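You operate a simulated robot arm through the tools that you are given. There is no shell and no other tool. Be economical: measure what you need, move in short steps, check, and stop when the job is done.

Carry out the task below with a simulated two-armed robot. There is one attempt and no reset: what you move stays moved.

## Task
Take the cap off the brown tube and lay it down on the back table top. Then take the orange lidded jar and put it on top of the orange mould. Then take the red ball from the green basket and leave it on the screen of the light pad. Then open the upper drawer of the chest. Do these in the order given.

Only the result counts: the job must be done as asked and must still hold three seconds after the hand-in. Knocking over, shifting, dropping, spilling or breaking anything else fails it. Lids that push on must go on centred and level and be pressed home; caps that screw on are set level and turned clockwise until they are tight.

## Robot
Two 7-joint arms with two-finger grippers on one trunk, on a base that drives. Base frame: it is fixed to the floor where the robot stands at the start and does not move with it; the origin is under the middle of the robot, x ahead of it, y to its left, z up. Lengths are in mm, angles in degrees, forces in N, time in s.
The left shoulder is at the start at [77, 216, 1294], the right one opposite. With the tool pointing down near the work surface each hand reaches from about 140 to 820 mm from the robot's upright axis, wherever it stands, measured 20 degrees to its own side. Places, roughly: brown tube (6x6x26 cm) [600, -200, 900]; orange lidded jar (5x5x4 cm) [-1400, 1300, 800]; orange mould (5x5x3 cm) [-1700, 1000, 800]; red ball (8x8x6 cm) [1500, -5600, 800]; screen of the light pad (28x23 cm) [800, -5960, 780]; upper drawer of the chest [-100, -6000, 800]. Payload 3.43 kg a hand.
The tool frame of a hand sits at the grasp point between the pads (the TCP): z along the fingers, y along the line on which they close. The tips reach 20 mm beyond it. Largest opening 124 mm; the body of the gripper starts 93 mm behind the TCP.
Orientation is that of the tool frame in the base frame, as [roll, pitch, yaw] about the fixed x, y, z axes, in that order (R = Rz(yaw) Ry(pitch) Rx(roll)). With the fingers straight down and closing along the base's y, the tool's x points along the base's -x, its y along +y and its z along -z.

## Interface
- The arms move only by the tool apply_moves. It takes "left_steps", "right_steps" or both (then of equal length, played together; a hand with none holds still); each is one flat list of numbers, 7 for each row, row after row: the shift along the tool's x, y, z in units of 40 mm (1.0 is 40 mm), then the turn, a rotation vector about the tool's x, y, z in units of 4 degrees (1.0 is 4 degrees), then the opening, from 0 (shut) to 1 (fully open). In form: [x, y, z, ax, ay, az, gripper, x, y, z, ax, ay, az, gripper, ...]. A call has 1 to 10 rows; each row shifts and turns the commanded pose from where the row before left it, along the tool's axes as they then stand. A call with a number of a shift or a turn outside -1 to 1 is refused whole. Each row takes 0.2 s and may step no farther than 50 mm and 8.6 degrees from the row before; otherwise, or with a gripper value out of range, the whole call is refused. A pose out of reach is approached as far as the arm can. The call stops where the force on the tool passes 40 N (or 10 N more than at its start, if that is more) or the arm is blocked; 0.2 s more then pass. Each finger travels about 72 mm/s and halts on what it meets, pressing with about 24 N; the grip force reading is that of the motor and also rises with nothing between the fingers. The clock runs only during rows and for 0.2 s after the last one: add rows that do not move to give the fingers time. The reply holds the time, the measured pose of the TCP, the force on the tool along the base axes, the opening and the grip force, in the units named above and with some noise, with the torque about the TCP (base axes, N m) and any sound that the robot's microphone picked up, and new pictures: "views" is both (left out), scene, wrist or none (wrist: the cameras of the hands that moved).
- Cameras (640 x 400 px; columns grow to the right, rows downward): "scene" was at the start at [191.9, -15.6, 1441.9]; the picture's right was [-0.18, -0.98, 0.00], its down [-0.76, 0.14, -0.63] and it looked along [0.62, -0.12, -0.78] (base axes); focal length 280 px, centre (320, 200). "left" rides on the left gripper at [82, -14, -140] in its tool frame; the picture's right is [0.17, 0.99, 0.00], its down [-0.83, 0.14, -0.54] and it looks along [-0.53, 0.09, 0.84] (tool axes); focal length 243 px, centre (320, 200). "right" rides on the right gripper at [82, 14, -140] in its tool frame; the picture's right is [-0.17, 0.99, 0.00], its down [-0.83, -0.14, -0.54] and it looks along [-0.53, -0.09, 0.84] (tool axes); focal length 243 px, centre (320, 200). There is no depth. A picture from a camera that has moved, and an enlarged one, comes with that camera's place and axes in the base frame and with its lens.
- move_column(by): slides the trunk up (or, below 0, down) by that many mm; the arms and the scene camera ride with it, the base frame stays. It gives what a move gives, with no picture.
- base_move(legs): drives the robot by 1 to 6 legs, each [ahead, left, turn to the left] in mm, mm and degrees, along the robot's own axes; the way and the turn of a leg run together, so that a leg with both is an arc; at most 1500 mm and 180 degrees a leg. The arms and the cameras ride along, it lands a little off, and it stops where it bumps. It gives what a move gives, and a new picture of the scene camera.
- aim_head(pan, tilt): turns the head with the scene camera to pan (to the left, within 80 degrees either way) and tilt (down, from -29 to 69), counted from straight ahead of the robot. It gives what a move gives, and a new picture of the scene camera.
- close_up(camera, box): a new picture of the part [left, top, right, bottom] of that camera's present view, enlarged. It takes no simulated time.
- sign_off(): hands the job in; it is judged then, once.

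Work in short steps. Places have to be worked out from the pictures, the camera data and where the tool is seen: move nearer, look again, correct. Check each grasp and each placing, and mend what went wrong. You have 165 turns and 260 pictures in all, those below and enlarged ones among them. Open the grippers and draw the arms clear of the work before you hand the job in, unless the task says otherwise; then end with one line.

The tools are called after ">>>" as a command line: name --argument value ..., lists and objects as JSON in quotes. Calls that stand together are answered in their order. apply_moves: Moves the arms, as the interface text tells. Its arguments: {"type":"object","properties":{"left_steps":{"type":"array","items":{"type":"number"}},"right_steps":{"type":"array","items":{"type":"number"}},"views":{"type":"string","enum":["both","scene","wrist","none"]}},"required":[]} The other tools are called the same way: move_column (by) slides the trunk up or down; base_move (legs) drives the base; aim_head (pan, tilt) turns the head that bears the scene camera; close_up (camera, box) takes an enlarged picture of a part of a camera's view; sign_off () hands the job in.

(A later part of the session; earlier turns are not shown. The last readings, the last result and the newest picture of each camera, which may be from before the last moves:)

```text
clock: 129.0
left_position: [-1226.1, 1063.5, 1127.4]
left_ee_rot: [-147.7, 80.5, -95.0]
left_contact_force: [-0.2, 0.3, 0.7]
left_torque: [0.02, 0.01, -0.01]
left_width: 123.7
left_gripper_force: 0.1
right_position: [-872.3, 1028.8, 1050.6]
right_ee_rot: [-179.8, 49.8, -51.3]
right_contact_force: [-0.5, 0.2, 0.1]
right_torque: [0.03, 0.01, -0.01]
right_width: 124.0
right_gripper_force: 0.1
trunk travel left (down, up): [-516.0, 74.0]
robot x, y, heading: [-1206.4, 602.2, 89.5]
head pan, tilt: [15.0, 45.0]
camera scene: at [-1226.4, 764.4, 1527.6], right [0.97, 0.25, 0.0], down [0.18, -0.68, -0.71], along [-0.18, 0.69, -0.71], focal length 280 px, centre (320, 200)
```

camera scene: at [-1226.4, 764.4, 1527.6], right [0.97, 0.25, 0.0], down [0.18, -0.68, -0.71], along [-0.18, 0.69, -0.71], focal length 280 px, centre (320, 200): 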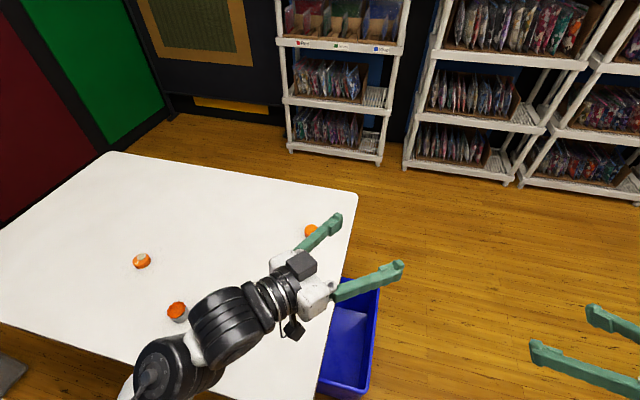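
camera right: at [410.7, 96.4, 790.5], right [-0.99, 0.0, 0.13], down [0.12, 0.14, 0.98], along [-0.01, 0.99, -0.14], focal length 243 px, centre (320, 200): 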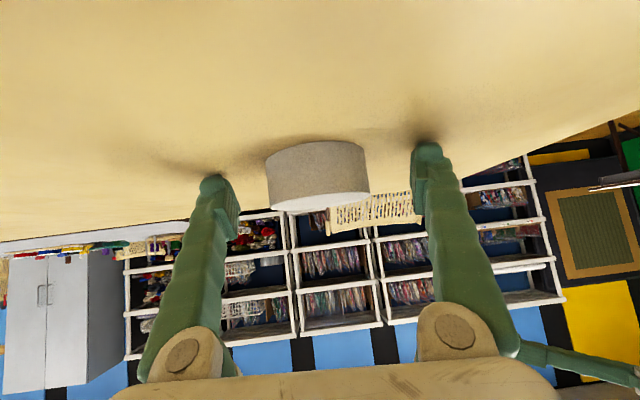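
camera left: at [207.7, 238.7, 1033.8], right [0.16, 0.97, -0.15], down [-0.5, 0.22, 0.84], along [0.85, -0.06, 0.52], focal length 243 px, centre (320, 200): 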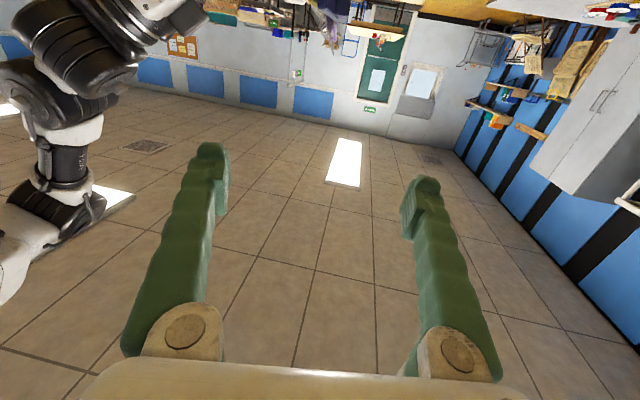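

Jar ≈ [-1400, 1330]; two orange-topped things at ≈[-1690, 990] and ≈[-1889, 1100] to identify. I move the left hand outward and turn it to point straight down.

>>> apply_moves --left_steps '[-0.05, 0.92, -0.23, 0, 0, 0, 1, -0.05, 0.92, -0.23, 0, 0, 0, 1, -0.05, 0.92, -0.23, 0, 0, 0, 1, -0.05, 0.92, -0.23, 0, 0, 0, 1, 0, 0, 0, -0.376, 0.965, -0.3325, 1, 0, 0, 0, -0.376, 0.965, -0.3325, 1, 0, 0, 0, -0.376, 0.965, -0.3325, 1, 0, 0, 0, -0.376, 0.965, -0.3325, 1, 0, 0, 0, -0.376, 0.965, -0.3325, 1, 0, 0, 0, -0.376, 0.965, -0.3325, 1]' --views "none"

>>> apply_moves --left_steps '[0, 0, 0, -0.376, 0.965, -0.3325, 1, 0, 0, 0, -0.376, 0.965, -0.3325, 1, 0, 0, 0, -0.376, 0.965, -0.3325, 1, 0, 0, 0, -0.376, 0.965, -0.3325, 1, 0, 0, 0, -0.376, 0.965, -0.3325, 1, 0, 0, 0, -0.376, 0.965, -0.3325, 1, 0, 0, 0, -0.376, 0.965, -0.3325, 1]' --views "none"

>>> apply_moves --left_steps '[0, 0, 0, -0.376, 0.965, -0.3325, 1, 0, 0, 0, -0.376, 0.965, -0.3325, 1, 0, 0, 0, -0.376, 0.965, -0.3325, 1, 0, 0, 0, -0.376, 0.965, -0.3325, 1, 0, 0, 0, -0.376, 0.965, -0.3325, 1, 0, 0, 0, -0.376, 0.965, -0.3325, 1, 0, 0, 0, -0.376, 0.965, -0.3325, 1]' --views "both"

```text
clock: 131.2
left_position: [-1364.8, 1123.4, 1128.5]
left_ee_rot: [-163.2, 56.0, -101.5]
left_contact_force: [0.0, -0.3, 0.6]
left_torque: [0.01, -0.05, -0.01]
left_width: 123.9
left_gripper_force: 0.0
right_position: [-872.5, 1028.8, 1050.2]
right_ee_rot: [-180.0, 49.8, -51.4]
right_contact_force: [0.7, 0.0, 0.4]
right_torque: [-0.01, 0.05, 0.0]
right_width: 123.9
right_gripper_force: 0.0
trunk travel left (down, up): [-516.0, 74.0]
robot x, y, heading: [-1209.5, 600.2, 89.5]
head pan, tilt: [15.0, 45.0]
```

```text
clock: 132.8
left_position: [-1366.0, 1123.5, 1127.3]
left_ee_rot: [-171.0, 27.5, -97.4]
left_contact_force: [1.2, 0.5, 0.2]
left_torque: [0.0, 0.0, 0.0]
left_width: 123.8
left_gripper_force: 0.0
right_position: [-871.5, 1029.1, 1050.6]
right_ee_rot: [180.0, 49.8, -51.5]
right_contact_force: [0.1, 0.1, -0.1]
right_torque: [0.04, -0.02, 0.0]
right_width: 124.0
right_gripper_force: 0.0
trunk travel left (down, up): [-516.0, 74.0]
robot x, y, heading: [-1206.5, 605.1, 89.4]
head pan, tilt: [15.0, 45.0]
```

```text
clock: 134.4
left_position: [-1366.0, 1122.8, 1127.9]
left_ee_rot: [-180.0, -0.1, -90.2]
left_contact_force: [-0.5, 0.1, 0.1]
left_torque: [-0.06, -0.01, 0.0]
left_width: 124.1
left_gripper_force: 0.0
right_position: [-872.5, 1029.1, 1050.6]
right_ee_rot: [-180.0, 49.8, -51.6]
right_contact_force: [0.2, 0.1, 0.1]
right_torque: [0.0, 0.04, 0.02]
right_width: 123.9
right_gripper_force: 0.0
trunk travel left (down, up): [-516.0, 74.0]
robot x, y, heading: [-1208.0, 600.8, 89.4]
head pan, tilt: [15.0, 45.0]
camera scene: at [-1225.6, 764.7, 1527.5], right [0.97, 0.25, 0.0], down [0.18, -0.68, -0.71], along [-0.18, 0.68, -0.71], focal length 280 px, centre (320, 200)
camera left: at [-1353.3, 1041.2, 1267.6], right [-0.99, -0.16, 0.0], down [-0.14, 0.83, 0.54], along [-0.09, 0.53, -0.84], focal length 243 px, centre (320, 200)
```

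scene: 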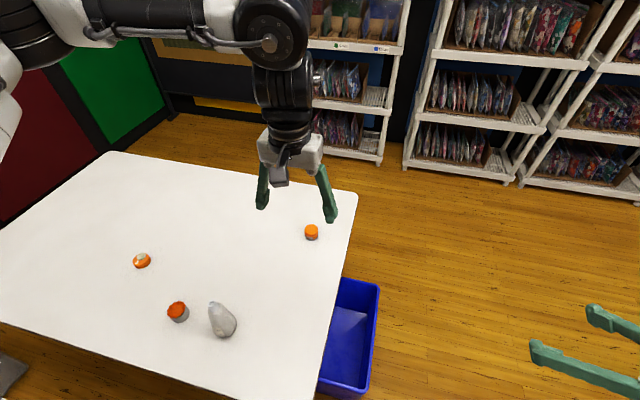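
left: 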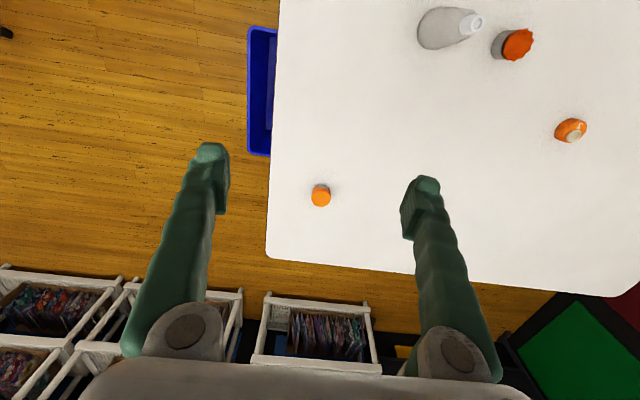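

Now tool-down. Let me zoom in on the items on the table to tell jar and mould apart.

>>> close_up --camera "left" --box '[400, 0, 640, 150]'

>>> close_up --camera "scene" --box '[110, 200, 350, 350]'

```text
2.67 times, centred on (520, 75) of left
camera zoom: at [-1353.3, 1041.2, 1267.6], right [-0.99, -0.16, 0.0], down [-0.14, 0.83, 0.54], along [-0.09, 0.53, -0.84], focal length 647 px, centre (-213, 533)
```

zoom: 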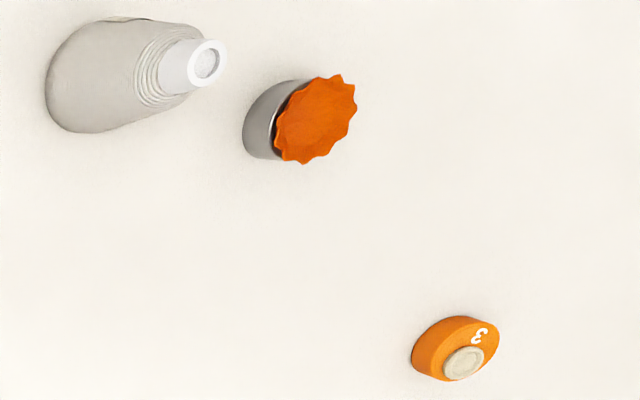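

```text
2.67 times, centred on (230, 275) of scene
camera zoom: at [-1225.6, 764.7, 1527.5], right [0.97, 0.25, 0.0], down [0.18, -0.68, -0.71], along [-0.18, 0.68, -0.71], focal length 747 px, centre (560, 0)
```

zoom: 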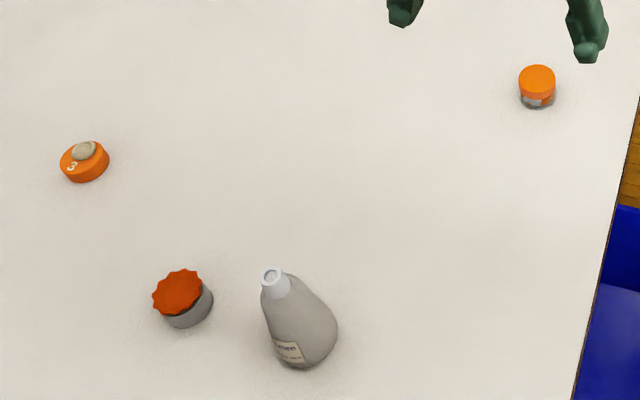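

A at [-1404, 1334] is the orange-lidded jar; B at ≈[-1685, 970] (fluted orange-topped tin) matches the mould's listed place. I move the left hand over the jar and down to z≈900.

>>> apply_moves --left_steps '[-0.88, 0.16, 0, 0, 0, 0, 1, -0.88, 0.16, 0, 0, 0, 0, 1, -0.88, 0.16, 0, 0, 0, 0, 1, -0.88, 0.16, 0, 0, 0, 0, 1, -0.88, 0.16, 0.5, 0, 0, 0, 1, -0.88, 0.16, 0.5, 0, 0, 0, 1, 0, 0, 0.9, 0, 0, 0, 1, 0, 0, 0.9, 0, 0, 0, 1, 0, 0, 0.9, 0, 0, 0, 1, 0, 0, 0.9, 0, 0, 0, 1]' --views "wrist"

```text
clock: 136.6
left_position: [-1405.4, 1334.6, 943.5]
left_ee_rot: [-179.8, 0.0, -90.2]
left_contact_force: [-0.6, -1.0, 0.3]
left_torque: [0.0, -0.04, -0.01]
left_width: 124.0
left_gripper_force: 0.1
right_position: [-873.1, 1028.9, 1050.5]
right_ee_rot: [-179.9, 49.8, -51.4]
right_contact_force: [-0.8, -0.4, 0.2]
right_torque: [-0.02, -0.03, -0.03]
right_width: 124.0
right_gripper_force: 0.1
trunk travel left (down, up): [-516.0, 74.0]
robot x, y, heading: [-1203.7, 604.3, 89.4]
head pan, tilt: [15.0, 45.0]
camera left: at [-1392.5, 1251.9, 1082.7], right [-0.99, -0.16, 0.0], down [-0.14, 0.83, 0.54], along [-0.09, 0.53, -0.84], focal length 243 px, centre (320, 200)
```

left: 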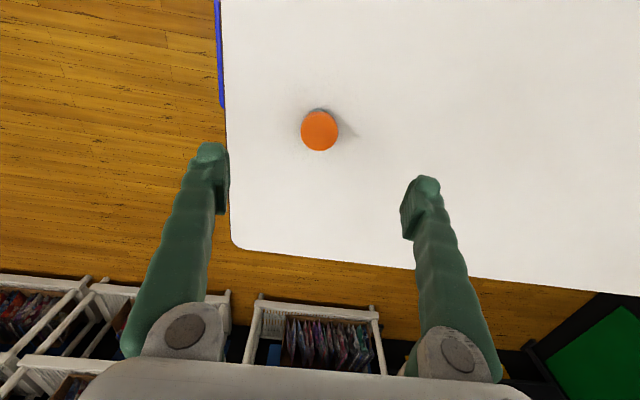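

Aligned within 6 mm. Descend to z≈785 and check.

>>> apply_moves --left_steps '[-0.15, 0, 0.8, 0, 0, 0, 1, 0, 0, 0.8, 0, 0, 0, 1, 0, 0, 0.8, 0, 0, 0, 1, 0, 0, 0.8, 0, 0, 0, 1, 0, 0, 0.75, 0, 0, 0, 1]' --views "both"

>>> close_up --camera "scene" --box '[250, 170, 370, 270]'

```text
clock: 137.8
left_position: [-1382.7, 1300.3, 820.1]
left_ee_rot: [-179.9, 0.0, -90.2]
left_contact_force: [0.6, 0.5, 0.0]
left_torque: [0.0, -0.02, -0.01]
left_width: 124.0
left_gripper_force: 0.0
left hand out of reach, approached as far as the arm can: row 1, 3, 4, 5
right_position: [-873.3, 1029.2, 1050.7]
right_ee_rot: [-179.9, 49.9, -51.4]
right_contact_force: [-0.5, -0.1, 0.0]
right_torque: [0.0, 0.02, -0.02]
right_width: 124.3
right_gripper_force: 0.1
trunk travel left (down, up): [-516.0, 74.0]
robot x, y, heading: [-1204.8, 603.7, 89.5]
head pan, tilt: [15.0, 45.0]
camera scene: at [-1227.3, 764.5, 1527.5], right [0.97, 0.25, 0.0], down [0.18, -0.68, -0.71], along [-0.18, 0.68, -0.71], focal length 280 px, centre (320, 200)
camera left: at [-1371.6, 1218.9, 959.3], right [-0.99, -0.16, 0.0], down [-0.14, 0.83, 0.54], along [-0.09, 0.53, -0.84], focal length 243 px, centre (320, 200)
```

scene: 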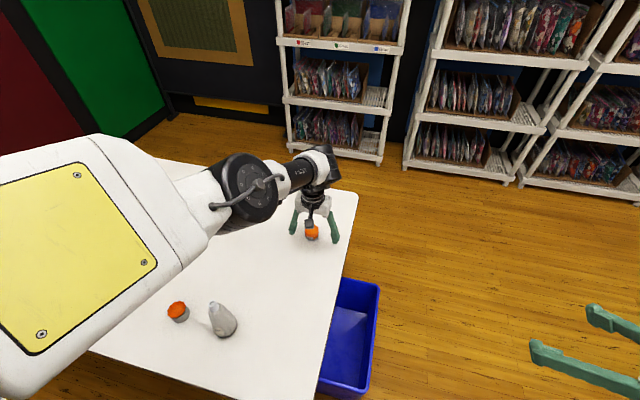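
left: 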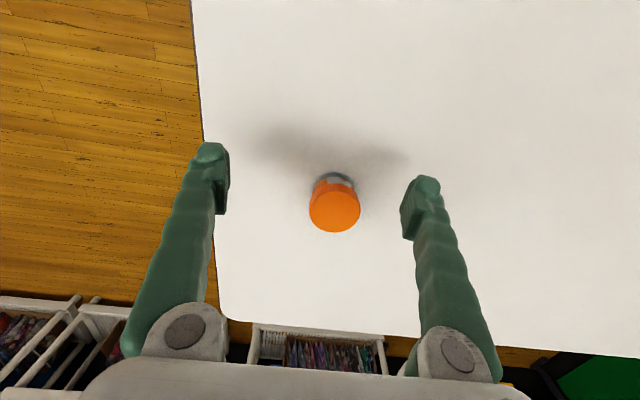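

```text
4.00 times, centred on (310, 220) of scene
camera zoom: at [-1227.3, 764.5, 1527.5], right [0.97, 0.25, 0.0], down [0.18, -0.68, -0.71], along [-0.18, 0.68, -0.71], focal length 1120 px, centre (360, 120)
```

zoom: 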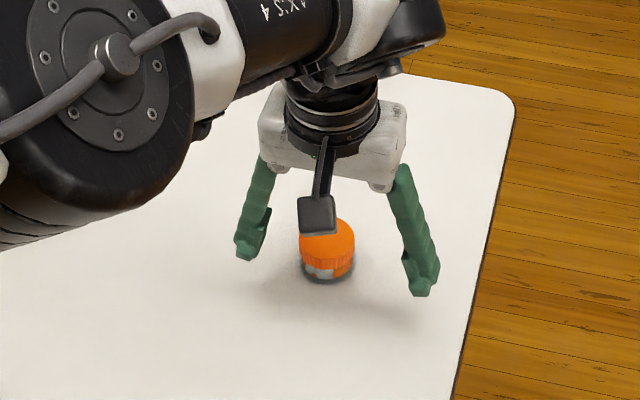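

Arm nearly stretched. Raise the hand, then lower the trunk (which also brings the shoulders forward).

>>> apply_moves --left_steps '[0, 0, -0.9, 0, 0, 0, 1, 0, 0, -0.9, 0, 0, 0, 1, 0, 0, -0.9, 0, 0, 0, 1, 0, 0, -0.9, 0, 0, 0, 1]' --views "none"

>>> move_column --by -100

>>> apply_moves --left_steps '[-0.5, 0.3, 0, 0, 0, 0, 1, -0.5, 0.27, 0, 0, 0, 0, 1, 0, 0, 0, 0, 0, 0, 1]' --views "wrist"

```text
clock: 138.8
left_position: [-1385.8, 1302.3, 965.9]
left_ee_rot: [-179.9, 0.0, -90.4]
left_contact_force: [0.5, -0.2, -0.2]
left_torque: [0.02, 0.04, 0.0]
left_width: 123.8
left_gripper_force: 0.1
right_position: [-871.7, 1027.6, 1051.4]
right_ee_rot: [-179.9, 49.8, -51.3]
right_contact_force: [0.1, -0.8, 0.3]
right_torque: [0.0, 0.0, -0.02]
right_width: 124.1
right_gripper_force: 0.0
trunk travel left (down, up): [-516.0, 74.0]
robot x, y, heading: [-1207.5, 604.1, 89.4]
head pan, tilt: [15.0, 45.0]
```

```text
clock: 140.1
left_position: [-1383.4, 1302.5, 863.8]
left_ee_rot: [-179.9, 0.0, -90.2]
left_contact_force: [0.1, -0.2, -0.2]
left_torque: [0.0, 0.0, 0.02]
left_width: 124.3
left_gripper_force: 0.0
right_position: [-872.3, 1027.2, 951.5]
right_ee_rot: [-179.8, 49.9, -51.3]
right_contact_force: [-0.6, -0.5, 0.1]
right_torque: [0.02, 0.0, 0.0]
right_width: 124.0
right_gripper_force: 0.1
trunk travel left (down, up): [-416.0, 174.0]
robot x, y, heading: [-1203.8, 602.6, 89.5]
head pan, tilt: [15.0, 45.0]
```

```text
clock: 140.9
left_position: [-1405.7, 1342.1, 861.9]
left_ee_rot: [-179.7, 0.0, -90.2]
left_contact_force: [-0.2, 0.5, -0.1]
left_torque: [-0.01, -0.06, 0.01]
left_width: 124.0
left_gripper_force: 0.1
right_position: [-873.9, 1028.6, 951.2]
right_ee_rot: [-179.8, 49.8, -51.3]
right_contact_force: [0.1, -0.3, 0.4]
right_torque: [0.02, 0.02, -0.03]
right_width: 123.7
right_gripper_force: 0.0
trunk travel left (down, up): [-416.0, 174.0]
robot x, y, heading: [-1205.8, 605.1, 89.5]
head pan, tilt: [15.0, 45.0]
camera left: at [-1393.5, 1259.6, 1002.0], right [-0.99, -0.16, 0.0], down [-0.14, 0.83, 0.54], along [-0.08, 0.53, -0.84], focal length 243 px, centre (320, 200)
```

left: 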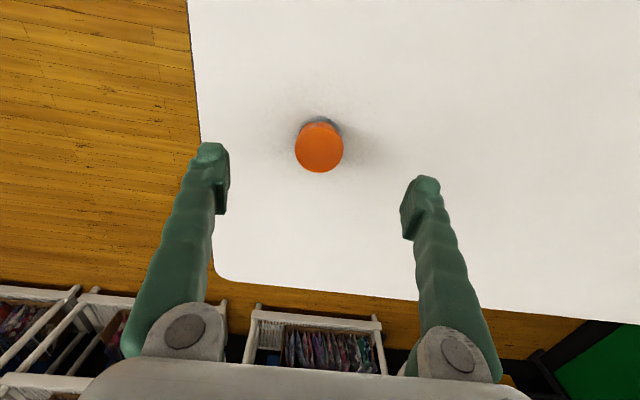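

Aligned to ~1 mm. Descend to z≈768.

>>> apply_moves --left_steps '[0, 0, 0.8, 0, 0, 0, 1, 0, 0, 0.8, 0, 0, 0, 1, 0, 0, 0.7, 0, 0, 0, 1, 0, 0, 0, 0, 0, 0, 1]' --views "wrist"

>>> close_up --camera "scene" --box '[250, 150, 370, 250]'

```text
clock: 141.9
left_position: [-1404.8, 1341.6, 771.2]
left_ee_rot: [-179.9, 0.0, -90.2]
left_contact_force: [0.0, 0.0, -0.5]
left_torque: [0.05, -0.04, 0.0]
left_width: 124.1
left_gripper_force: 0.2
right_position: [-871.9, 1029.8, 950.9]
right_ee_rot: [-179.9, 49.8, -51.4]
right_contact_force: [0.2, 0.7, -0.1]
right_torque: [0.0, 0.04, 0.04]
right_width: 123.9
right_gripper_force: 0.0
trunk travel left (down, up): [-416.0, 174.0]
robot x, y, heading: [-1206.0, 599.9, 89.7]
head pan, tilt: [15.0, 45.0]
camera left: at [-1392.2, 1258.6, 910.8], right [-0.99, -0.16, 0.0], down [-0.14, 0.83, 0.54], along [-0.09, 0.53, -0.84], focal length 243 px, centre (320, 200)
```

left: 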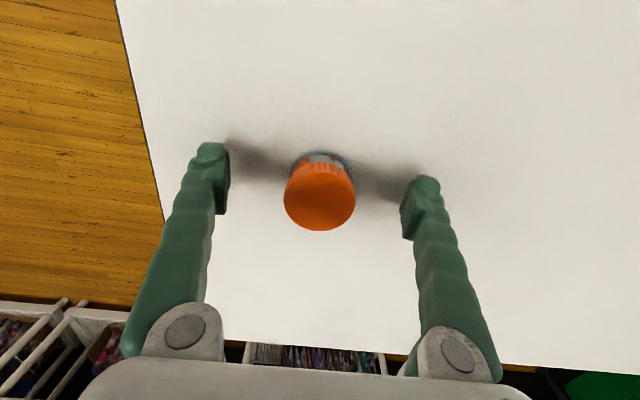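

```text
4.00 times, centred on (310, 200) of scene
camera zoom: at [-1226.1, 808.4, 1414.3], right [0.97, 0.25, 0.0], down [0.18, -0.68, -0.71], along [-0.18, 0.68, -0.71], focal length 1120 px, centre (360, 200)
```

zoom: 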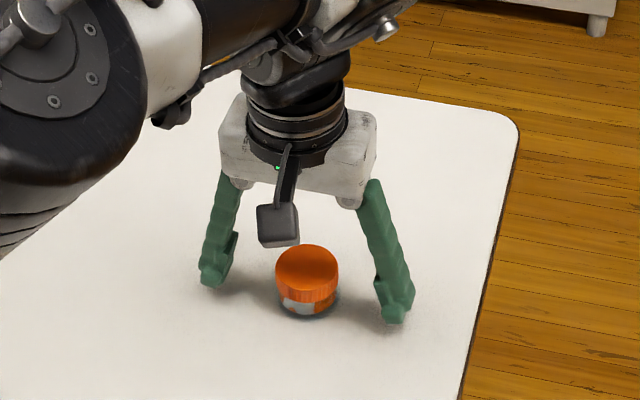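

Good. Lower 5 mm and close on the jar.

>>> apply_moves --left_steps '[0, 0, 0.12, 0, 0, 0, 1, 0, 0, 0, 0, 0, 0, 0.75, 0, 0, 0, 0, 0, 0, 0.55, 0, 0, 0, 0, 0, 0, 0.45, 0, 0, 0, 0, 0, 0, 0.4, 0, 0, 0, 0, 0, 0, 0.35, 0, 0, 0, 0, 0, 0, 0.3, 0, 0, 0, 0, 0, 0, 0.25, 0, 0, 0, 0, 0, 0, 0.25]' --views "wrist"

```text
clock: 143.9
left_position: [-1405.1, 1342.3, 764.8]
left_ee_rot: [-179.9, -0.1, -90.2]
left_contact_force: [0.6, 0.6, 0.6]
left_torque: [-0.01, 0.01, 0.02]
left_width: 48.0
left_gripper_force: 23.9
right_position: [-872.7, 1028.5, 951.4]
right_ee_rot: [-179.8, 49.9, -51.5]
right_contact_force: [-0.6, 1.0, 0.2]
right_torque: [-0.04, 0.01, -0.02]
right_width: 124.0
right_gripper_force: 0.0
trunk travel left (down, up): [-416.0, 174.0]
robot x, y, heading: [-1205.1, 600.3, 89.5]
head pan, tilt: [15.0, 45.0]
camera left: at [-1392.6, 1259.3, 904.9], right [-0.99, -0.16, 0.0], down [-0.14, 0.83, 0.54], along [-0.09, 0.53, -0.84], focal length 243 px, centre (320, 200)
```

left: 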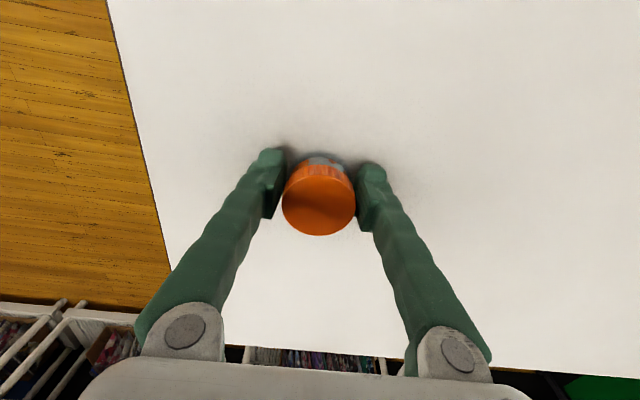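

Jar held (48 mm). Lift it clear and draw it back, then slide the base left toward the mould.

>>> apply_moves --left_steps '[0, 0, -0.6, 0, 0, 0, 0.25, 0, 0, -0.9, 0, 0, 0, 0.25, 0, 0, -0.9, 0, 0, 0, 0.25, 0, 0, -0.9, 0, 0, 0, 0.25, 0.5, 0, -0.9, 0, 0, 0, 0.25, 0.7, 0, -0.9, 0, 0, 0, 0.25, 0.9, 0, -0.5, 0, 0, 0, 0.25, 0.9, 0, 0, 0, 0, 0, 0.25, 0.9, 0, 0, 0, 0, 0, 0.25]' --views "none"

>>> base_move --legs '[[0, 280, 0]]'

```text
clock: 145.9
left_position: [-1404.0, 1186.8, 991.8]
left_ee_rot: [-179.8, 0.0, -90.1]
left_contact_force: [-0.4, -0.1, -0.4]
left_torque: [0.0, 0.01, 0.01]
left_width: 48.0
left_gripper_force: 24.3
right_position: [-873.1, 1027.1, 950.5]
right_ee_rot: [-179.8, 49.8, -51.4]
right_contact_force: [0.3, 0.3, -0.7]
right_torque: [0.02, -0.01, -0.03]
right_width: 123.8
right_gripper_force: 0.1
trunk travel left (down, up): [-416.0, 174.0]
robot x, y, heading: [-1201.3, 601.6, 89.3]
head pan, tilt: [15.0, 45.0]
```

```text
clock: 150.3
left_position: [-1686.6, 1192.2, 990.8]
left_ee_rot: [-179.9, 0.0, -90.5]
left_contact_force: [-0.1, 0.7, -1.1]
left_torque: [0.01, 0.03, -0.01]
left_width: 47.9
left_gripper_force: 24.0
right_position: [-1154.2, 1030.4, 950.6]
right_ee_rot: [-179.9, 49.7, -51.8]
right_contact_force: [-0.4, 0.8, -0.6]
right_torque: [0.02, 0.0, 0.02]
right_width: 124.1
right_gripper_force: 0.0
trunk travel left (down, up): [-416.0, 174.0]
robot x, y, heading: [-1490.2, 605.3, 89.3]
head pan, tilt: [15.0, 45.0]
camera scene: at [-1509.8, 812.3, 1414.3], right [0.97, 0.24, 0.0], down [0.17, -0.69, -0.71], along [-0.17, 0.69, -0.71], focal length 280 px, centre (320, 200)
```

scene: 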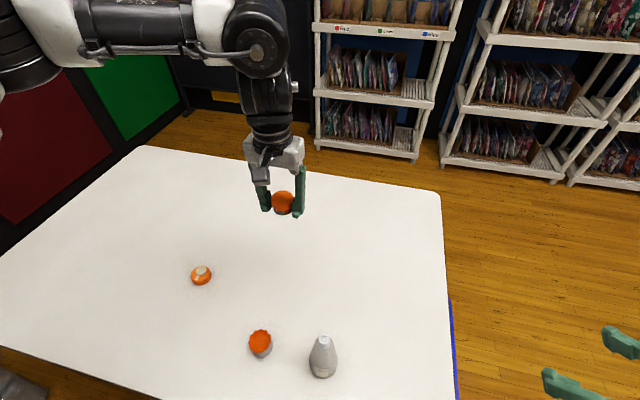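

Mould top ≈ [-1689, 990, 775]. Bring the jar over it at height and look with the wrist camera.

>>> apply_moves --left_steps '[0.84, 0, 0, 0, 0, 0, 0.25, 0.84, 0, 0, 0, 0, 0, 0.25, 0.84, 0, 0, 0, 0, 0, 0.25, 0.84, 0, 0, 0, 0, 0, 0.25, 0.84, 0, 0, 0, 0, 0, 0.25, 0.84, 0, 0, 0, 0, 0, 0.25, 0, 0, 0, 0, 0, 0, 0.25]' --views "both"

```text
clock: 151.9
left_position: [-1745.0, 1073.9, 983.2]
left_ee_rot: [-179.9, -0.2, -90.7]
left_contact_force: [-0.1, 0.3, -0.5]
left_torque: [-0.05, -0.01, 0.02]
left_width: 47.8
left_gripper_force: 24.5
left hand out of reach, approached as far as the arm can: row 3, 4, 5, 6
right_position: [-1154.7, 1030.4, 951.2]
right_ee_rot: [-179.9, 49.9, -51.7]
right_contact_force: [0.4, -0.2, -0.5]
right_torque: [-0.03, 0.03, 0.03]
right_width: 124.0
right_gripper_force: 0.1
trunk travel left (down, up): [-416.0, 174.0]
robot x, y, heading: [-1489.1, 606.0, 89.1]
head pan, tilt: [15.0, 45.0]
camera scene: at [-1509.4, 812.6, 1414.2], right [0.97, 0.24, 0.0], down [0.17, -0.69, -0.71], along [-0.17, 0.69, -0.71], focal length 280 px, centre (320, 200)
camera left: at [-1733.1, 992.8, 1123.4], right [-0.99, -0.15, 0.0], down [-0.13, 0.83, 0.54], along [-0.08, 0.53, -0.84], focal length 243 px, centre (320, 200)
```

scene: 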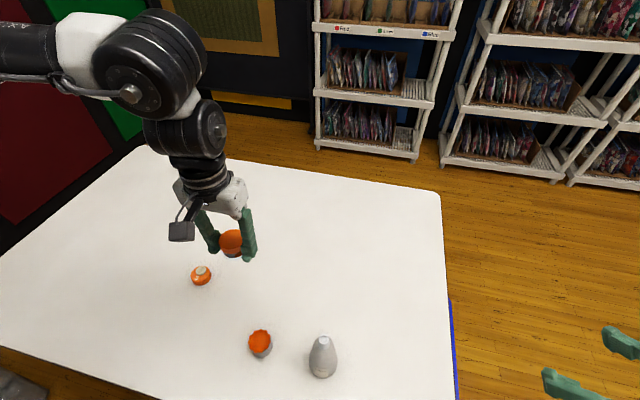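
left: 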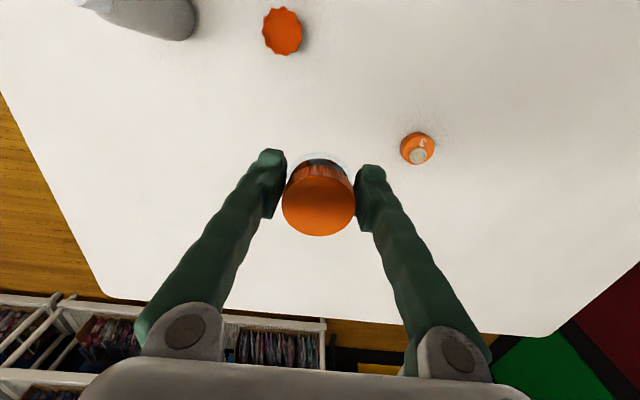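

Too close for the folded arm. I drive the base back 215 mm so the mould is in the comfortable zone.

>>> base_move --legs '[[-215, 0, 0]]'

>>> apply_moves --left_steps '[-0.6, -0.35, 0, 0, 0, 0, 0.25, -0.6, -0.35, 0, 0, 0, 0, 0.25, -0.6, -0.35, 0, 0, 0, 0, 0.25, -0.6, -0.35, 0, 0, 0, 0, 0.25, 0, 0, 0, 0, 0, 0, 0.25]' --views "wrist"

```text
clock: 153.8
left_position: [-1747.9, 865.7, 983.7]
left_ee_rot: [-179.7, -0.1, -90.7]
left_contact_force: [-0.5, -0.5, -1.1]
left_torque: [0.0, 0.02, 0.02]
left_width: 47.9
left_gripper_force: 24.0
right_position: [-1158.5, 821.0, 950.8]
right_ee_rot: [-179.9, 49.8, -51.7]
right_contact_force: [0.2, -0.4, -0.7]
right_torque: [-0.03, 0.02, 0.0]
right_width: 124.2
right_gripper_force: 0.0
trunk travel left (down, up): [-416.0, 174.0]
robot x, y, heading: [-1494.7, 397.2, 89.0]
head pan, tilt: [15.0, 45.0]
camera scene: at [-1513.2, 602.9, 1414.2], right [0.97, 0.24, 0.0], down [0.17, -0.69, -0.71], along [-0.17, 0.69, -0.71], focal length 280 px, centre (320, 200)
```

scene: 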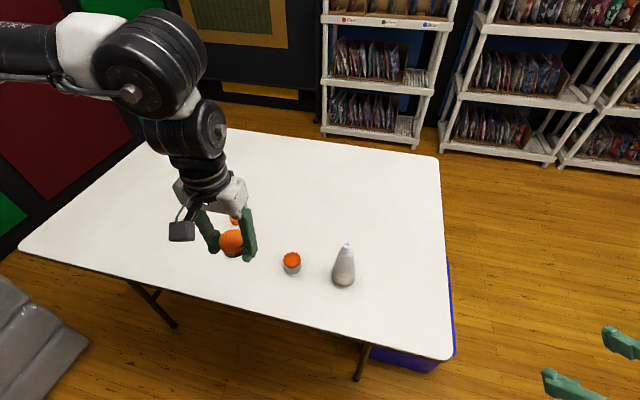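

```text
clock: 155.0
left_position: [-1691.9, 959.2, 986.1]
left_ee_rot: [-179.7, -0.2, -90.7]
left_contact_force: [-0.1, 0.4, -0.3]
left_torque: [0.02, -0.04, 0.03]
left_width: 47.8
left_gripper_force: 24.0
right_position: [-1157.7, 820.9, 951.2]
right_ee_rot: [-179.8, 49.9, -51.6]
right_contact_force: [-1.2, 0.4, 0.3]
right_torque: [0.05, 0.02, 0.0]
right_width: 124.1
right_gripper_force: 0.1
trunk travel left (down, up): [-416.0, 174.0]
robot x, y, heading: [-1496.2, 395.7, 89.2]
head pan, tilt: [15.0, 45.0]
camera left: at [-1680.8, 877.2, 1124.0], right [-0.99, -0.15, 0.0], down [-0.13, 0.83, 0.54], along [-0.08, 0.53, -0.84], focal length 243 px, centre (320, 200)
```

left: 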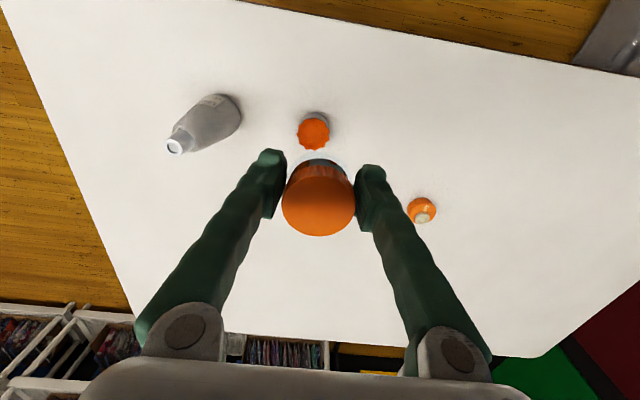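

Mould is 24 mm ahead and 6 mm right of the hand. Correct, lower to z≈840 and check.

>>> apply_moves --left_steps '[-0.35, -0.08, 0, 0, 0, 0, 0.25, -0.35, -0.07, 0.5, 0, 0, 0, 0.25, 0, 0, 0.8, 0, 0, 0, 0.25, 0, 0, 0.8, 0, 0, 0, 0.25, 0, 0, 0.8, 0, 0, 0, 0.25, 0, 0, 0.7, 0, 0, 0, 0.25, 0, 0, 0, 0, 0, 0, 0.25]' --views "wrist"

>>> close_up --camera "scene" --box '[210, 180, 370, 320]'

```text
clock: 156.6
left_position: [-1684.4, 987.3, 840.8]
left_ee_rot: [-179.7, -0.2, -90.7]
left_contact_force: [0.3, 0.2, -0.2]
left_torque: [0.03, 0.0, -0.01]
left_width: 47.7
left_gripper_force: 23.9
right_position: [-1157.6, 821.0, 950.5]
right_ee_rot: [-179.9, 49.8, -51.8]
right_contact_force: [0.8, 0.1, 0.7]
right_torque: [0.01, 0.0, -0.01]
right_width: 124.1
right_gripper_force: 0.0
trunk travel left (down, up): [-416.0, 174.0]
robot x, y, heading: [-1492.7, 397.0, 89.3]
head pan, tilt: [15.0, 45.0]
camera left: at [-1672.8, 904.9, 979.9], right [-0.99, -0.15, 0.0], down [-0.13, 0.83, 0.54], along [-0.08, 0.53, -0.84], focal length 243 px, centre (320, 200)
```

left: 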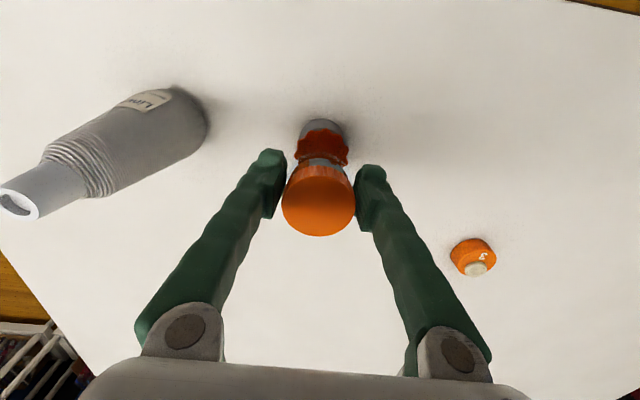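

```text
2.86 times, centred on (290, 250) of scene
camera zoom: at [-1512.9, 602.2, 1414.3], right [0.97, 0.24, 0.0], down [0.17, -0.69, -0.71], along [-0.17, 0.69, -0.71], focal length 800 px, centre (406, 57)
```

zoom: 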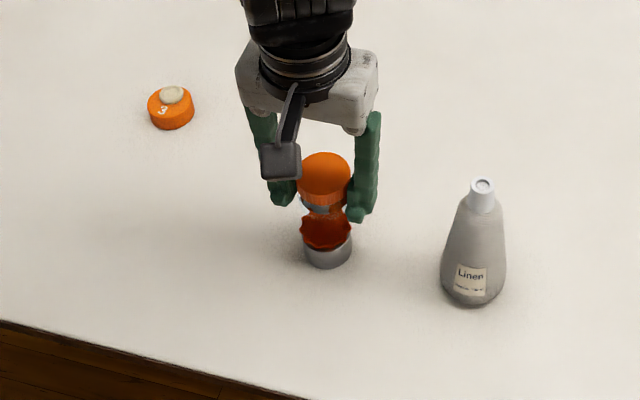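

Nearly concentric (jar ~3 mm toward +x). Correct and lower 35 mm.

>>> apply_moves --left_steps '[0, 0.08, 0.3, 0, 0, 0, 0.25, 0, 0, 0.3, 0, 0, 0, 0.25, 0, 0, 0.25, 0, 0, 0, 0.25, 0, 0, 0, 0, 0, 0, 0.25]' --views "wrist"

>>> close_up --camera "scene" --box '[250, 220, 330, 290]'

```text
clock: 157.6
left_position: [-1686.7, 987.4, 806.5]
left_ee_rot: [-179.7, -0.2, -90.7]
left_contact_force: [0.5, -0.3, -0.6]
left_torque: [-0.01, 0.01, 0.0]
left_width: 47.6
left_gripper_force: 24.2
right_position: [-1157.6, 820.8, 951.2]
right_ee_rot: [-179.9, 49.8, -51.7]
right_contact_force: [0.3, 0.0, -0.5]
right_torque: [0.0, -0.01, 0.0]
right_width: 124.3
right_gripper_force: 0.1
trunk travel left (down, up): [-416.0, 174.0]
robot x, y, heading: [-1495.1, 392.8, 89.1]
head pan, tilt: [15.0, 45.0]
camera left: at [-1675.4, 904.8, 946.8], right [-0.99, -0.15, 0.0], down [-0.13, 0.83, 0.54], along [-0.08, 0.53, -0.84], focal length 243 px, centre (320, 200)
```

left: 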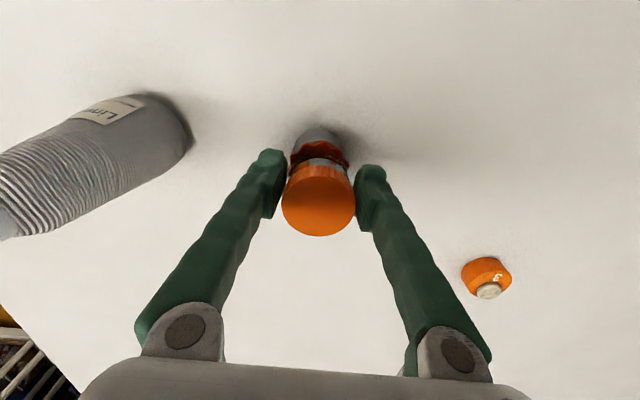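

```text
5.71 times, centred on (290, 255) of scene
camera zoom: at [-1513.1, 602.3, 1414.3], right [0.97, 0.24, 0.0], down [0.17, -0.69, -0.71], along [-0.17, 0.69, -0.71], focal length 1600 px, centre (491, -114)
```

zoom: 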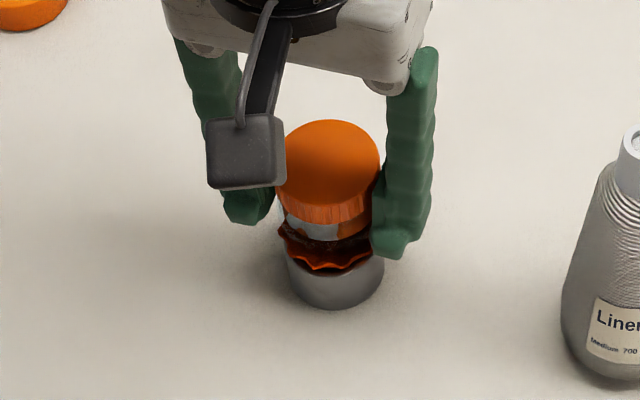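

Concentric. Lower in small steps watching for contact.

>>> apply_moves --left_steps '[0, 0, 0.1, 0, 0, 0, 0.25, 0, 0, 0.1, 0, 0, 0, 0.25, 0, 0, 0, 0, 0, 0, 0.25]' --views "none"

>>> close_up --camera "scene" --box '[250, 220, 330, 290]'

```text
clock: 158.4
left_position: [-1686.1, 987.8, 798.3]
left_ee_rot: [-179.6, -0.2, -90.6]
left_contact_force: [0.1, -0.1, -1.3]
left_torque: [0.01, -0.01, -0.03]
left_width: 47.5
left_gripper_force: 24.2
right_position: [-1158.6, 820.8, 950.0]
right_ee_rot: [-179.9, 49.9, -51.7]
right_contact_force: [0.3, 0.1, 0.0]
right_torque: [0.02, -0.01, 0.0]
right_width: 124.2
right_gripper_force: 0.1
trunk travel left (down, up): [-416.0, 174.0]
robot x, y, heading: [-1494.1, 397.7, 89.2]
head pan, tilt: [15.0, 45.0]
```

```text
5.71 times, centred on (290, 255) of scene
camera zoom: at [-1513.1, 602.4, 1414.3], right [0.97, 0.24, 0.0], down [0.17, -0.69, -0.71], along [-0.17, 0.69, -0.71], focal length 1600 px, centre (491, -114)
```

zoom: 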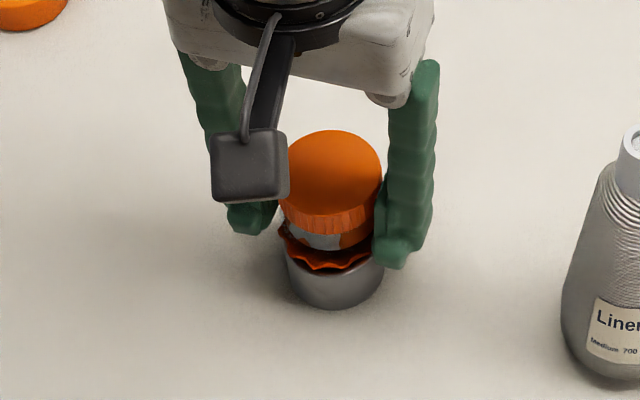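

>>> apply_moves --left_steps '[0, 0, 0.08, 0, 0, 0, 0.25, 0, 0, 0.05, 0, 0, 0, 0.25, 0, 0, 0, 0, 0, 0, 0.25]' --views "none"

>>> close_up --camera "scene" --box '[250, 220, 330, 290]'

>>> close_up --camera "left" --box '[240, 90, 400, 240]'

```text
clock: 159.2
left_position: [-1684.7, 986.0, 794.2]
left_ee_rot: [-179.7, 0.0, -90.8]
left_contact_force: [-1.5, 5.0, 17.8]
left_torque: [0.2, 0.03, 0.04]
left_width: 48.0
left_gripper_force: 23.9
right_position: [-1158.3, 820.1, 952.3]
right_ee_rot: [-179.9, 49.9, -51.7]
right_contact_force: [-0.2, -0.1, -0.4]
right_torque: [-0.04, 0.0, 0.01]
right_width: 124.0
right_gripper_force: 0.2
trunk travel left (down, up): [-416.0, 174.0]
robot x, y, heading: [-1494.5, 398.3, 89.1]
head pan, tilt: [15.0, 45.0]
```

```text
5.71 times, centred on (290, 255) of scene
camera zoom: at [-1512.7, 601.2, 1414.6], right [0.97, 0.24, 0.0], down [0.17, -0.69, -0.71], along [-0.17, 0.69, -0.71], focal length 1600 px, centre (491, -114)
```

zoom: 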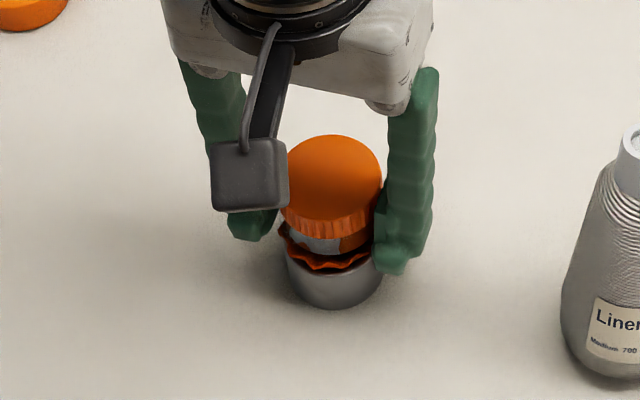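

```text
2.67 times, centred on (320, 165) of left
camera zoom: at [-1675.2, 904.0, 933.9], right [-0.99, -0.15, -0.01], down [-0.13, 0.83, 0.54], along [-0.08, 0.53, -0.84], focal length 647 px, centre (320, 293)
```

zoom: 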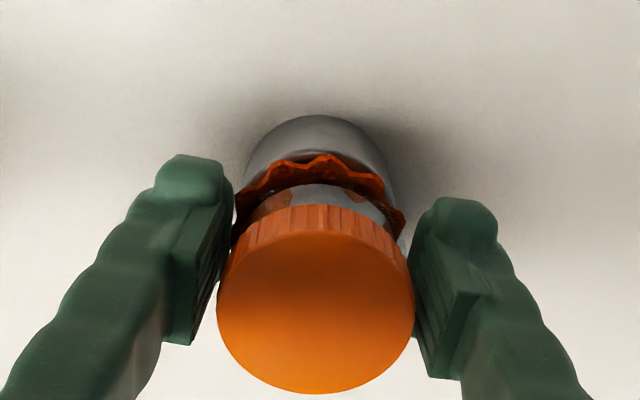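

Seated (18 N contact). Ease 1 mm and open slowly.

>>> apply_moves --left_steps '[0, 0, -0.03, 0, 0, 0, 0.38, 0, 0, 0, 0, 0, 0, 0.42, 0, 0, 0, 0, 0, 0, 0.46, 0, 0, 0, 0, 0, 0, 0.52, 0, 0, 0, 0, 0, 0, 0.6, 0, 0, 0, 0, 0, 0, 0.65]' --views "none"

>>> close_up --camera "scene" --box '[250, 220, 330, 290]'

```text
clock: 160.6
left_position: [-1687.9, 986.3, 792.9]
left_ee_rot: [-179.7, -0.2, -90.7]
left_contact_force: [0.1, -0.1, 0.1]
left_torque: [0.01, -0.01, 0.03]
left_width: 80.7
left_gripper_force: 0.0
right_position: [-1158.1, 822.3, 951.8]
right_ee_rot: [-180.0, 49.8, -51.7]
right_contact_force: [-0.3, 0.7, 0.0]
right_torque: [0.03, 0.02, -0.01]
right_width: 123.9
right_gripper_force: 0.2
trunk travel left (down, up): [-416.0, 174.0]
robot x, y, heading: [-1492.4, 396.8, 89.4]
head pan, tilt: [15.0, 45.0]
```

```text
5.71 times, centred on (290, 255) of scene
camera zoom: at [-1513.1, 602.4, 1414.3], right [0.97, 0.24, 0.0], down [0.17, -0.69, -0.71], along [-0.17, 0.69, -0.71], focal length 1600 px, centre (491, -114)
```

zoom: 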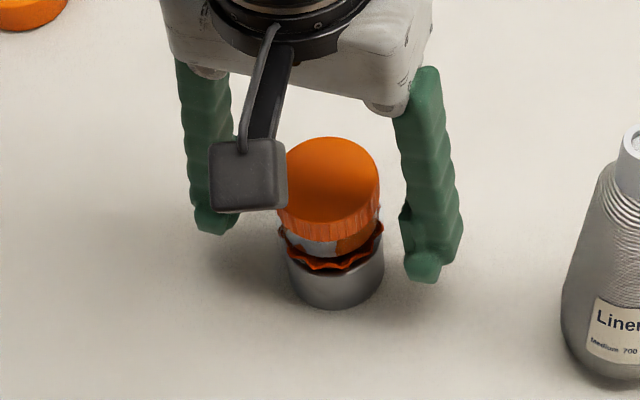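

Jar rests on the mould. Raise the hand straight up and check.

>>> apply_moves --left_steps '[0, 0, -0.5, 0, 0, 0, 0.65, 0, 0, -0.8, 0, 0, 0, 0.65, 0, 0, -0.9, 0, 0, 0, 0.65, 0, 0, -0.9, 0, 0, 0, 0.65, 0, 0, -0.9, 0, 0, 0, 0.65, 0, 0, -0.9, 0, 0, 0, 0.65, 0, 0, -0.9, 0, 0, 0, 0.8]' --views "wrist"

>>> close_up --camera "scene" --box '[230, 210, 370, 310]'

```text
clock: 162.2
left_position: [-1688.4, 986.1, 1027.6]
left_ee_rot: [-179.9, -0.2, -90.7]
left_contact_force: [0.0, 0.4, -0.2]
left_torque: [0.03, 0.01, 0.0]
left_width: 98.9
left_gripper_force: 0.0
right_position: [-1157.4, 819.6, 951.0]
right_ee_rot: [-179.8, 50.0, -51.7]
right_contact_force: [-0.6, 0.0, 0.6]
right_torque: [-0.02, -0.03, -0.02]
right_width: 124.2
right_gripper_force: 0.1
trunk travel left (down, up): [-416.0, 174.0]
robot x, y, heading: [-1495.5, 393.2, 89.2]
head pan, tilt: [15.0, 45.0]
camera left: at [-1676.6, 904.6, 1166.2], right [-0.99, -0.15, 0.0], down [-0.13, 0.83, 0.54], along [-0.08, 0.53, -0.84], focal length 243 px, centre (320, 200)
```

left: 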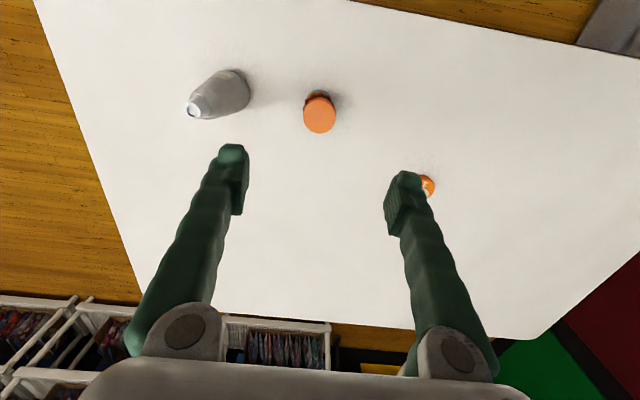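

```text
4.00 times, centred on (300, 260) of scene
camera zoom: at [-1512.7, 601.3, 1414.4], right [0.97, 0.24, 0.0], down [0.17, -0.69, -0.71], along [-0.17, 0.69, -0.71], focal length 1120 px, centre (400, -40)
```

zoom: 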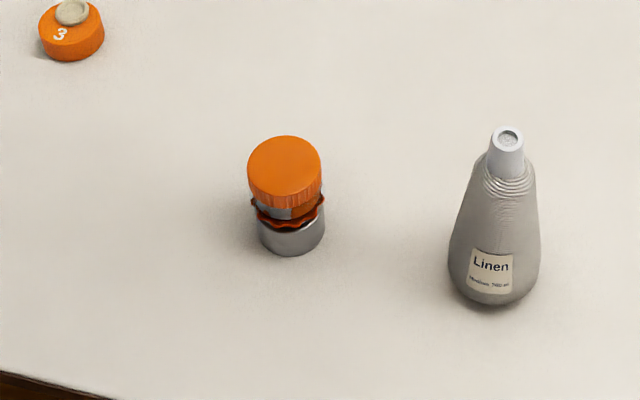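

Jar sits level on the mould. Next, the far end of the room. I back off, turn around and look at the way.

>>> base_move --legs '[[-150, 0, 0], [0, 0, -170]]'

>>> aim_head --pan 15 --tilt 15

```text
clock: 173.7
left_position: [-1246.1, -326.2, 1025.8]
left_ee_rot: [-179.8, -0.2, 94.8]
left_contact_force: [0.2, -0.2, -1.0]
left_torque: [-0.01, 0.0, -0.01]
left_width: 99.3
left_gripper_force: 0.0
right_position: [-1789.1, -212.5, 949.8]
right_ee_rot: [-179.9, 49.8, 133.8]
right_contact_force: [-0.3, -0.7, 0.3]
right_torque: [-0.01, -0.02, 0.02]
right_width: 124.1
right_gripper_force: 0.1
trunk travel left (down, up): [-416.0, 174.0]
robot x, y, heading: [-1494.4, 244.4, -85.2]
head pan, tilt: [15.0, 45.0]
camera scene: at [-1459.3, 36.8, 1414.3], right [-0.94, -0.34, 0.0], down [-0.24, 0.67, -0.71], along [0.24, -0.67, -0.71], focal length 280 px, centre (320, 200)
```

scene: 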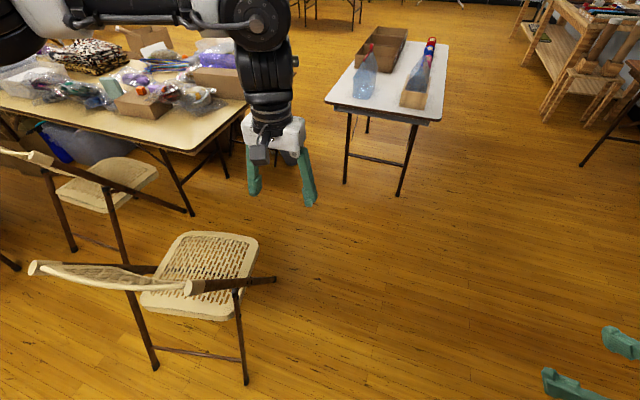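

```text
clock: 174.7
left_position: [-1246.3, -327.1, 1026.3]
left_ee_rot: [-179.7, -0.1, 94.7]
left_contact_force: [0.6, 0.0, 0.7]
left_torque: [-0.03, -0.04, 0.04]
left_width: 99.2
left_gripper_force: 0.0
right_position: [-1788.0, -211.9, 950.3]
right_ee_rot: [-179.9, 49.8, 133.8]
right_contact_force: [0.1, 0.9, -0.3]
right_torque: [0.01, -0.02, 0.02]
right_width: 124.1
right_gripper_force: 0.0
trunk travel left (down, up): [-416.0, 174.0]
robot x, y, heading: [-1497.8, 240.2, -85.3]
head pan, tilt: [15.0, 15.0]
camera scene: at [-1455.3, 25.4, 1461.0], right [-0.94, -0.34, 0.0], down [-0.09, 0.24, -0.97], along [0.33, -0.91, -0.26], focal length 280 px, centre (320, 200)
```

scene: 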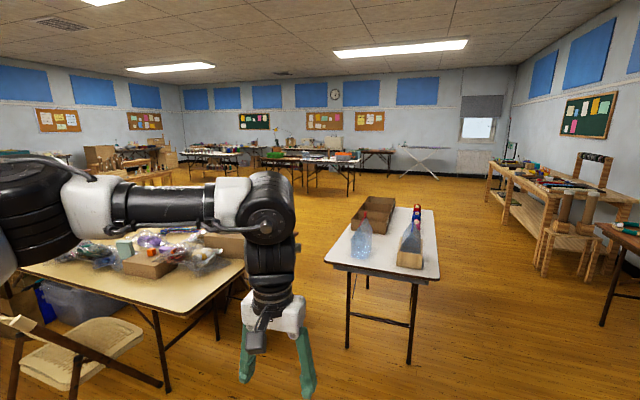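

The gray table occupies x≈-1580…-1000; there is an open corridor at x≈-2080. I drive along it.

>>> base_move --legs '[[0, 0, -4.7], [700, -585, 0], [1450, 0, 0], [1400, 0, 0]]'

>>> aim_head --pan 35 --tilt 15

```text
clock: 200.3
left_position: [-1773.8, -3870.6, 1026.6]
left_ee_rot: [-179.6, -0.1, 91.6]
left_contact_force: [-0.4, -0.8, 0.8]
left_torque: [0.04, -0.02, 0.02]
left_width: 99.1
left_gripper_force: 0.1
right_position: [-2309.8, -3725.9, 950.4]
right_ee_rot: [180.0, 49.8, 130.7]
right_contact_force: [0.4, 0.1, 0.0]
right_torque: [0.02, -0.02, 0.01]
right_width: 124.2
right_gripper_force: 0.0
trunk travel left (down, up): [-416.0, 174.0]
robot x, y, heading: [-1992.8, -3287.7, -88.8]
head pan, tilt: [15.0, 15.0]
camera scene: at [-1963.2, -3507.7, 1461.1], right [-0.96, -0.28, 0.0], down [-0.07, 0.25, -0.97], along [0.27, -0.93, -0.26], focal length 280 px, centre (320, 200)
```

scene: 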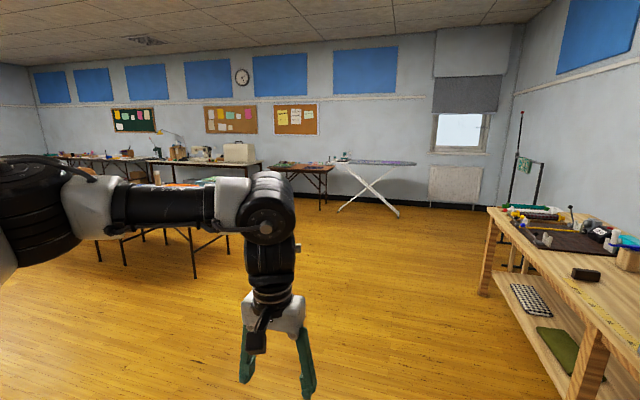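

```text
clock: 201.1
left_position: [-1774.8, -3870.7, 1025.9]
left_ee_rot: [-179.6, -0.2, 91.6]
left_contact_force: [-0.1, -0.8, -0.1]
left_torque: [-0.01, 0.01, -0.02]
left_width: 98.8
left_gripper_force: 0.2
right_position: [-2310.6, -3726.8, 951.0]
right_ee_rot: [-179.9, 49.8, 130.7]
right_contact_force: [-0.3, -0.4, 0.6]
right_torque: [0.01, -0.02, 0.01]
right_width: 124.1
right_gripper_force: 0.0
trunk travel left (down, up): [-416.0, 174.0]
robot x, y, heading: [-1995.7, -3287.8, -88.6]
head pan, tilt: [35.0, 15.0]
camera scene: at [-1934.3, -3493.4, 1461.1], right [-0.8, -0.59, 0.0], down [-0.15, 0.21, -0.97], along [0.57, -0.78, -0.26], focal length 280 px, centre (320, 200)
```

scene: 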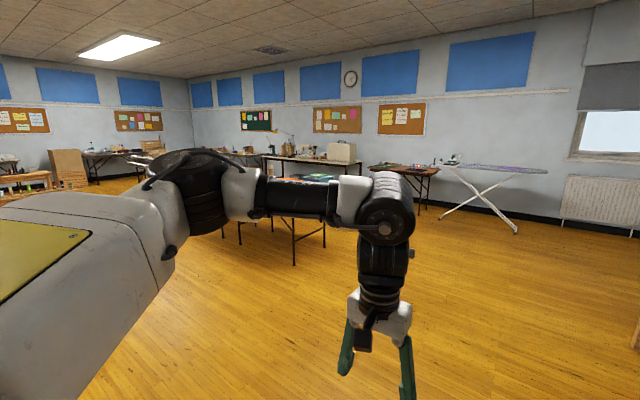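

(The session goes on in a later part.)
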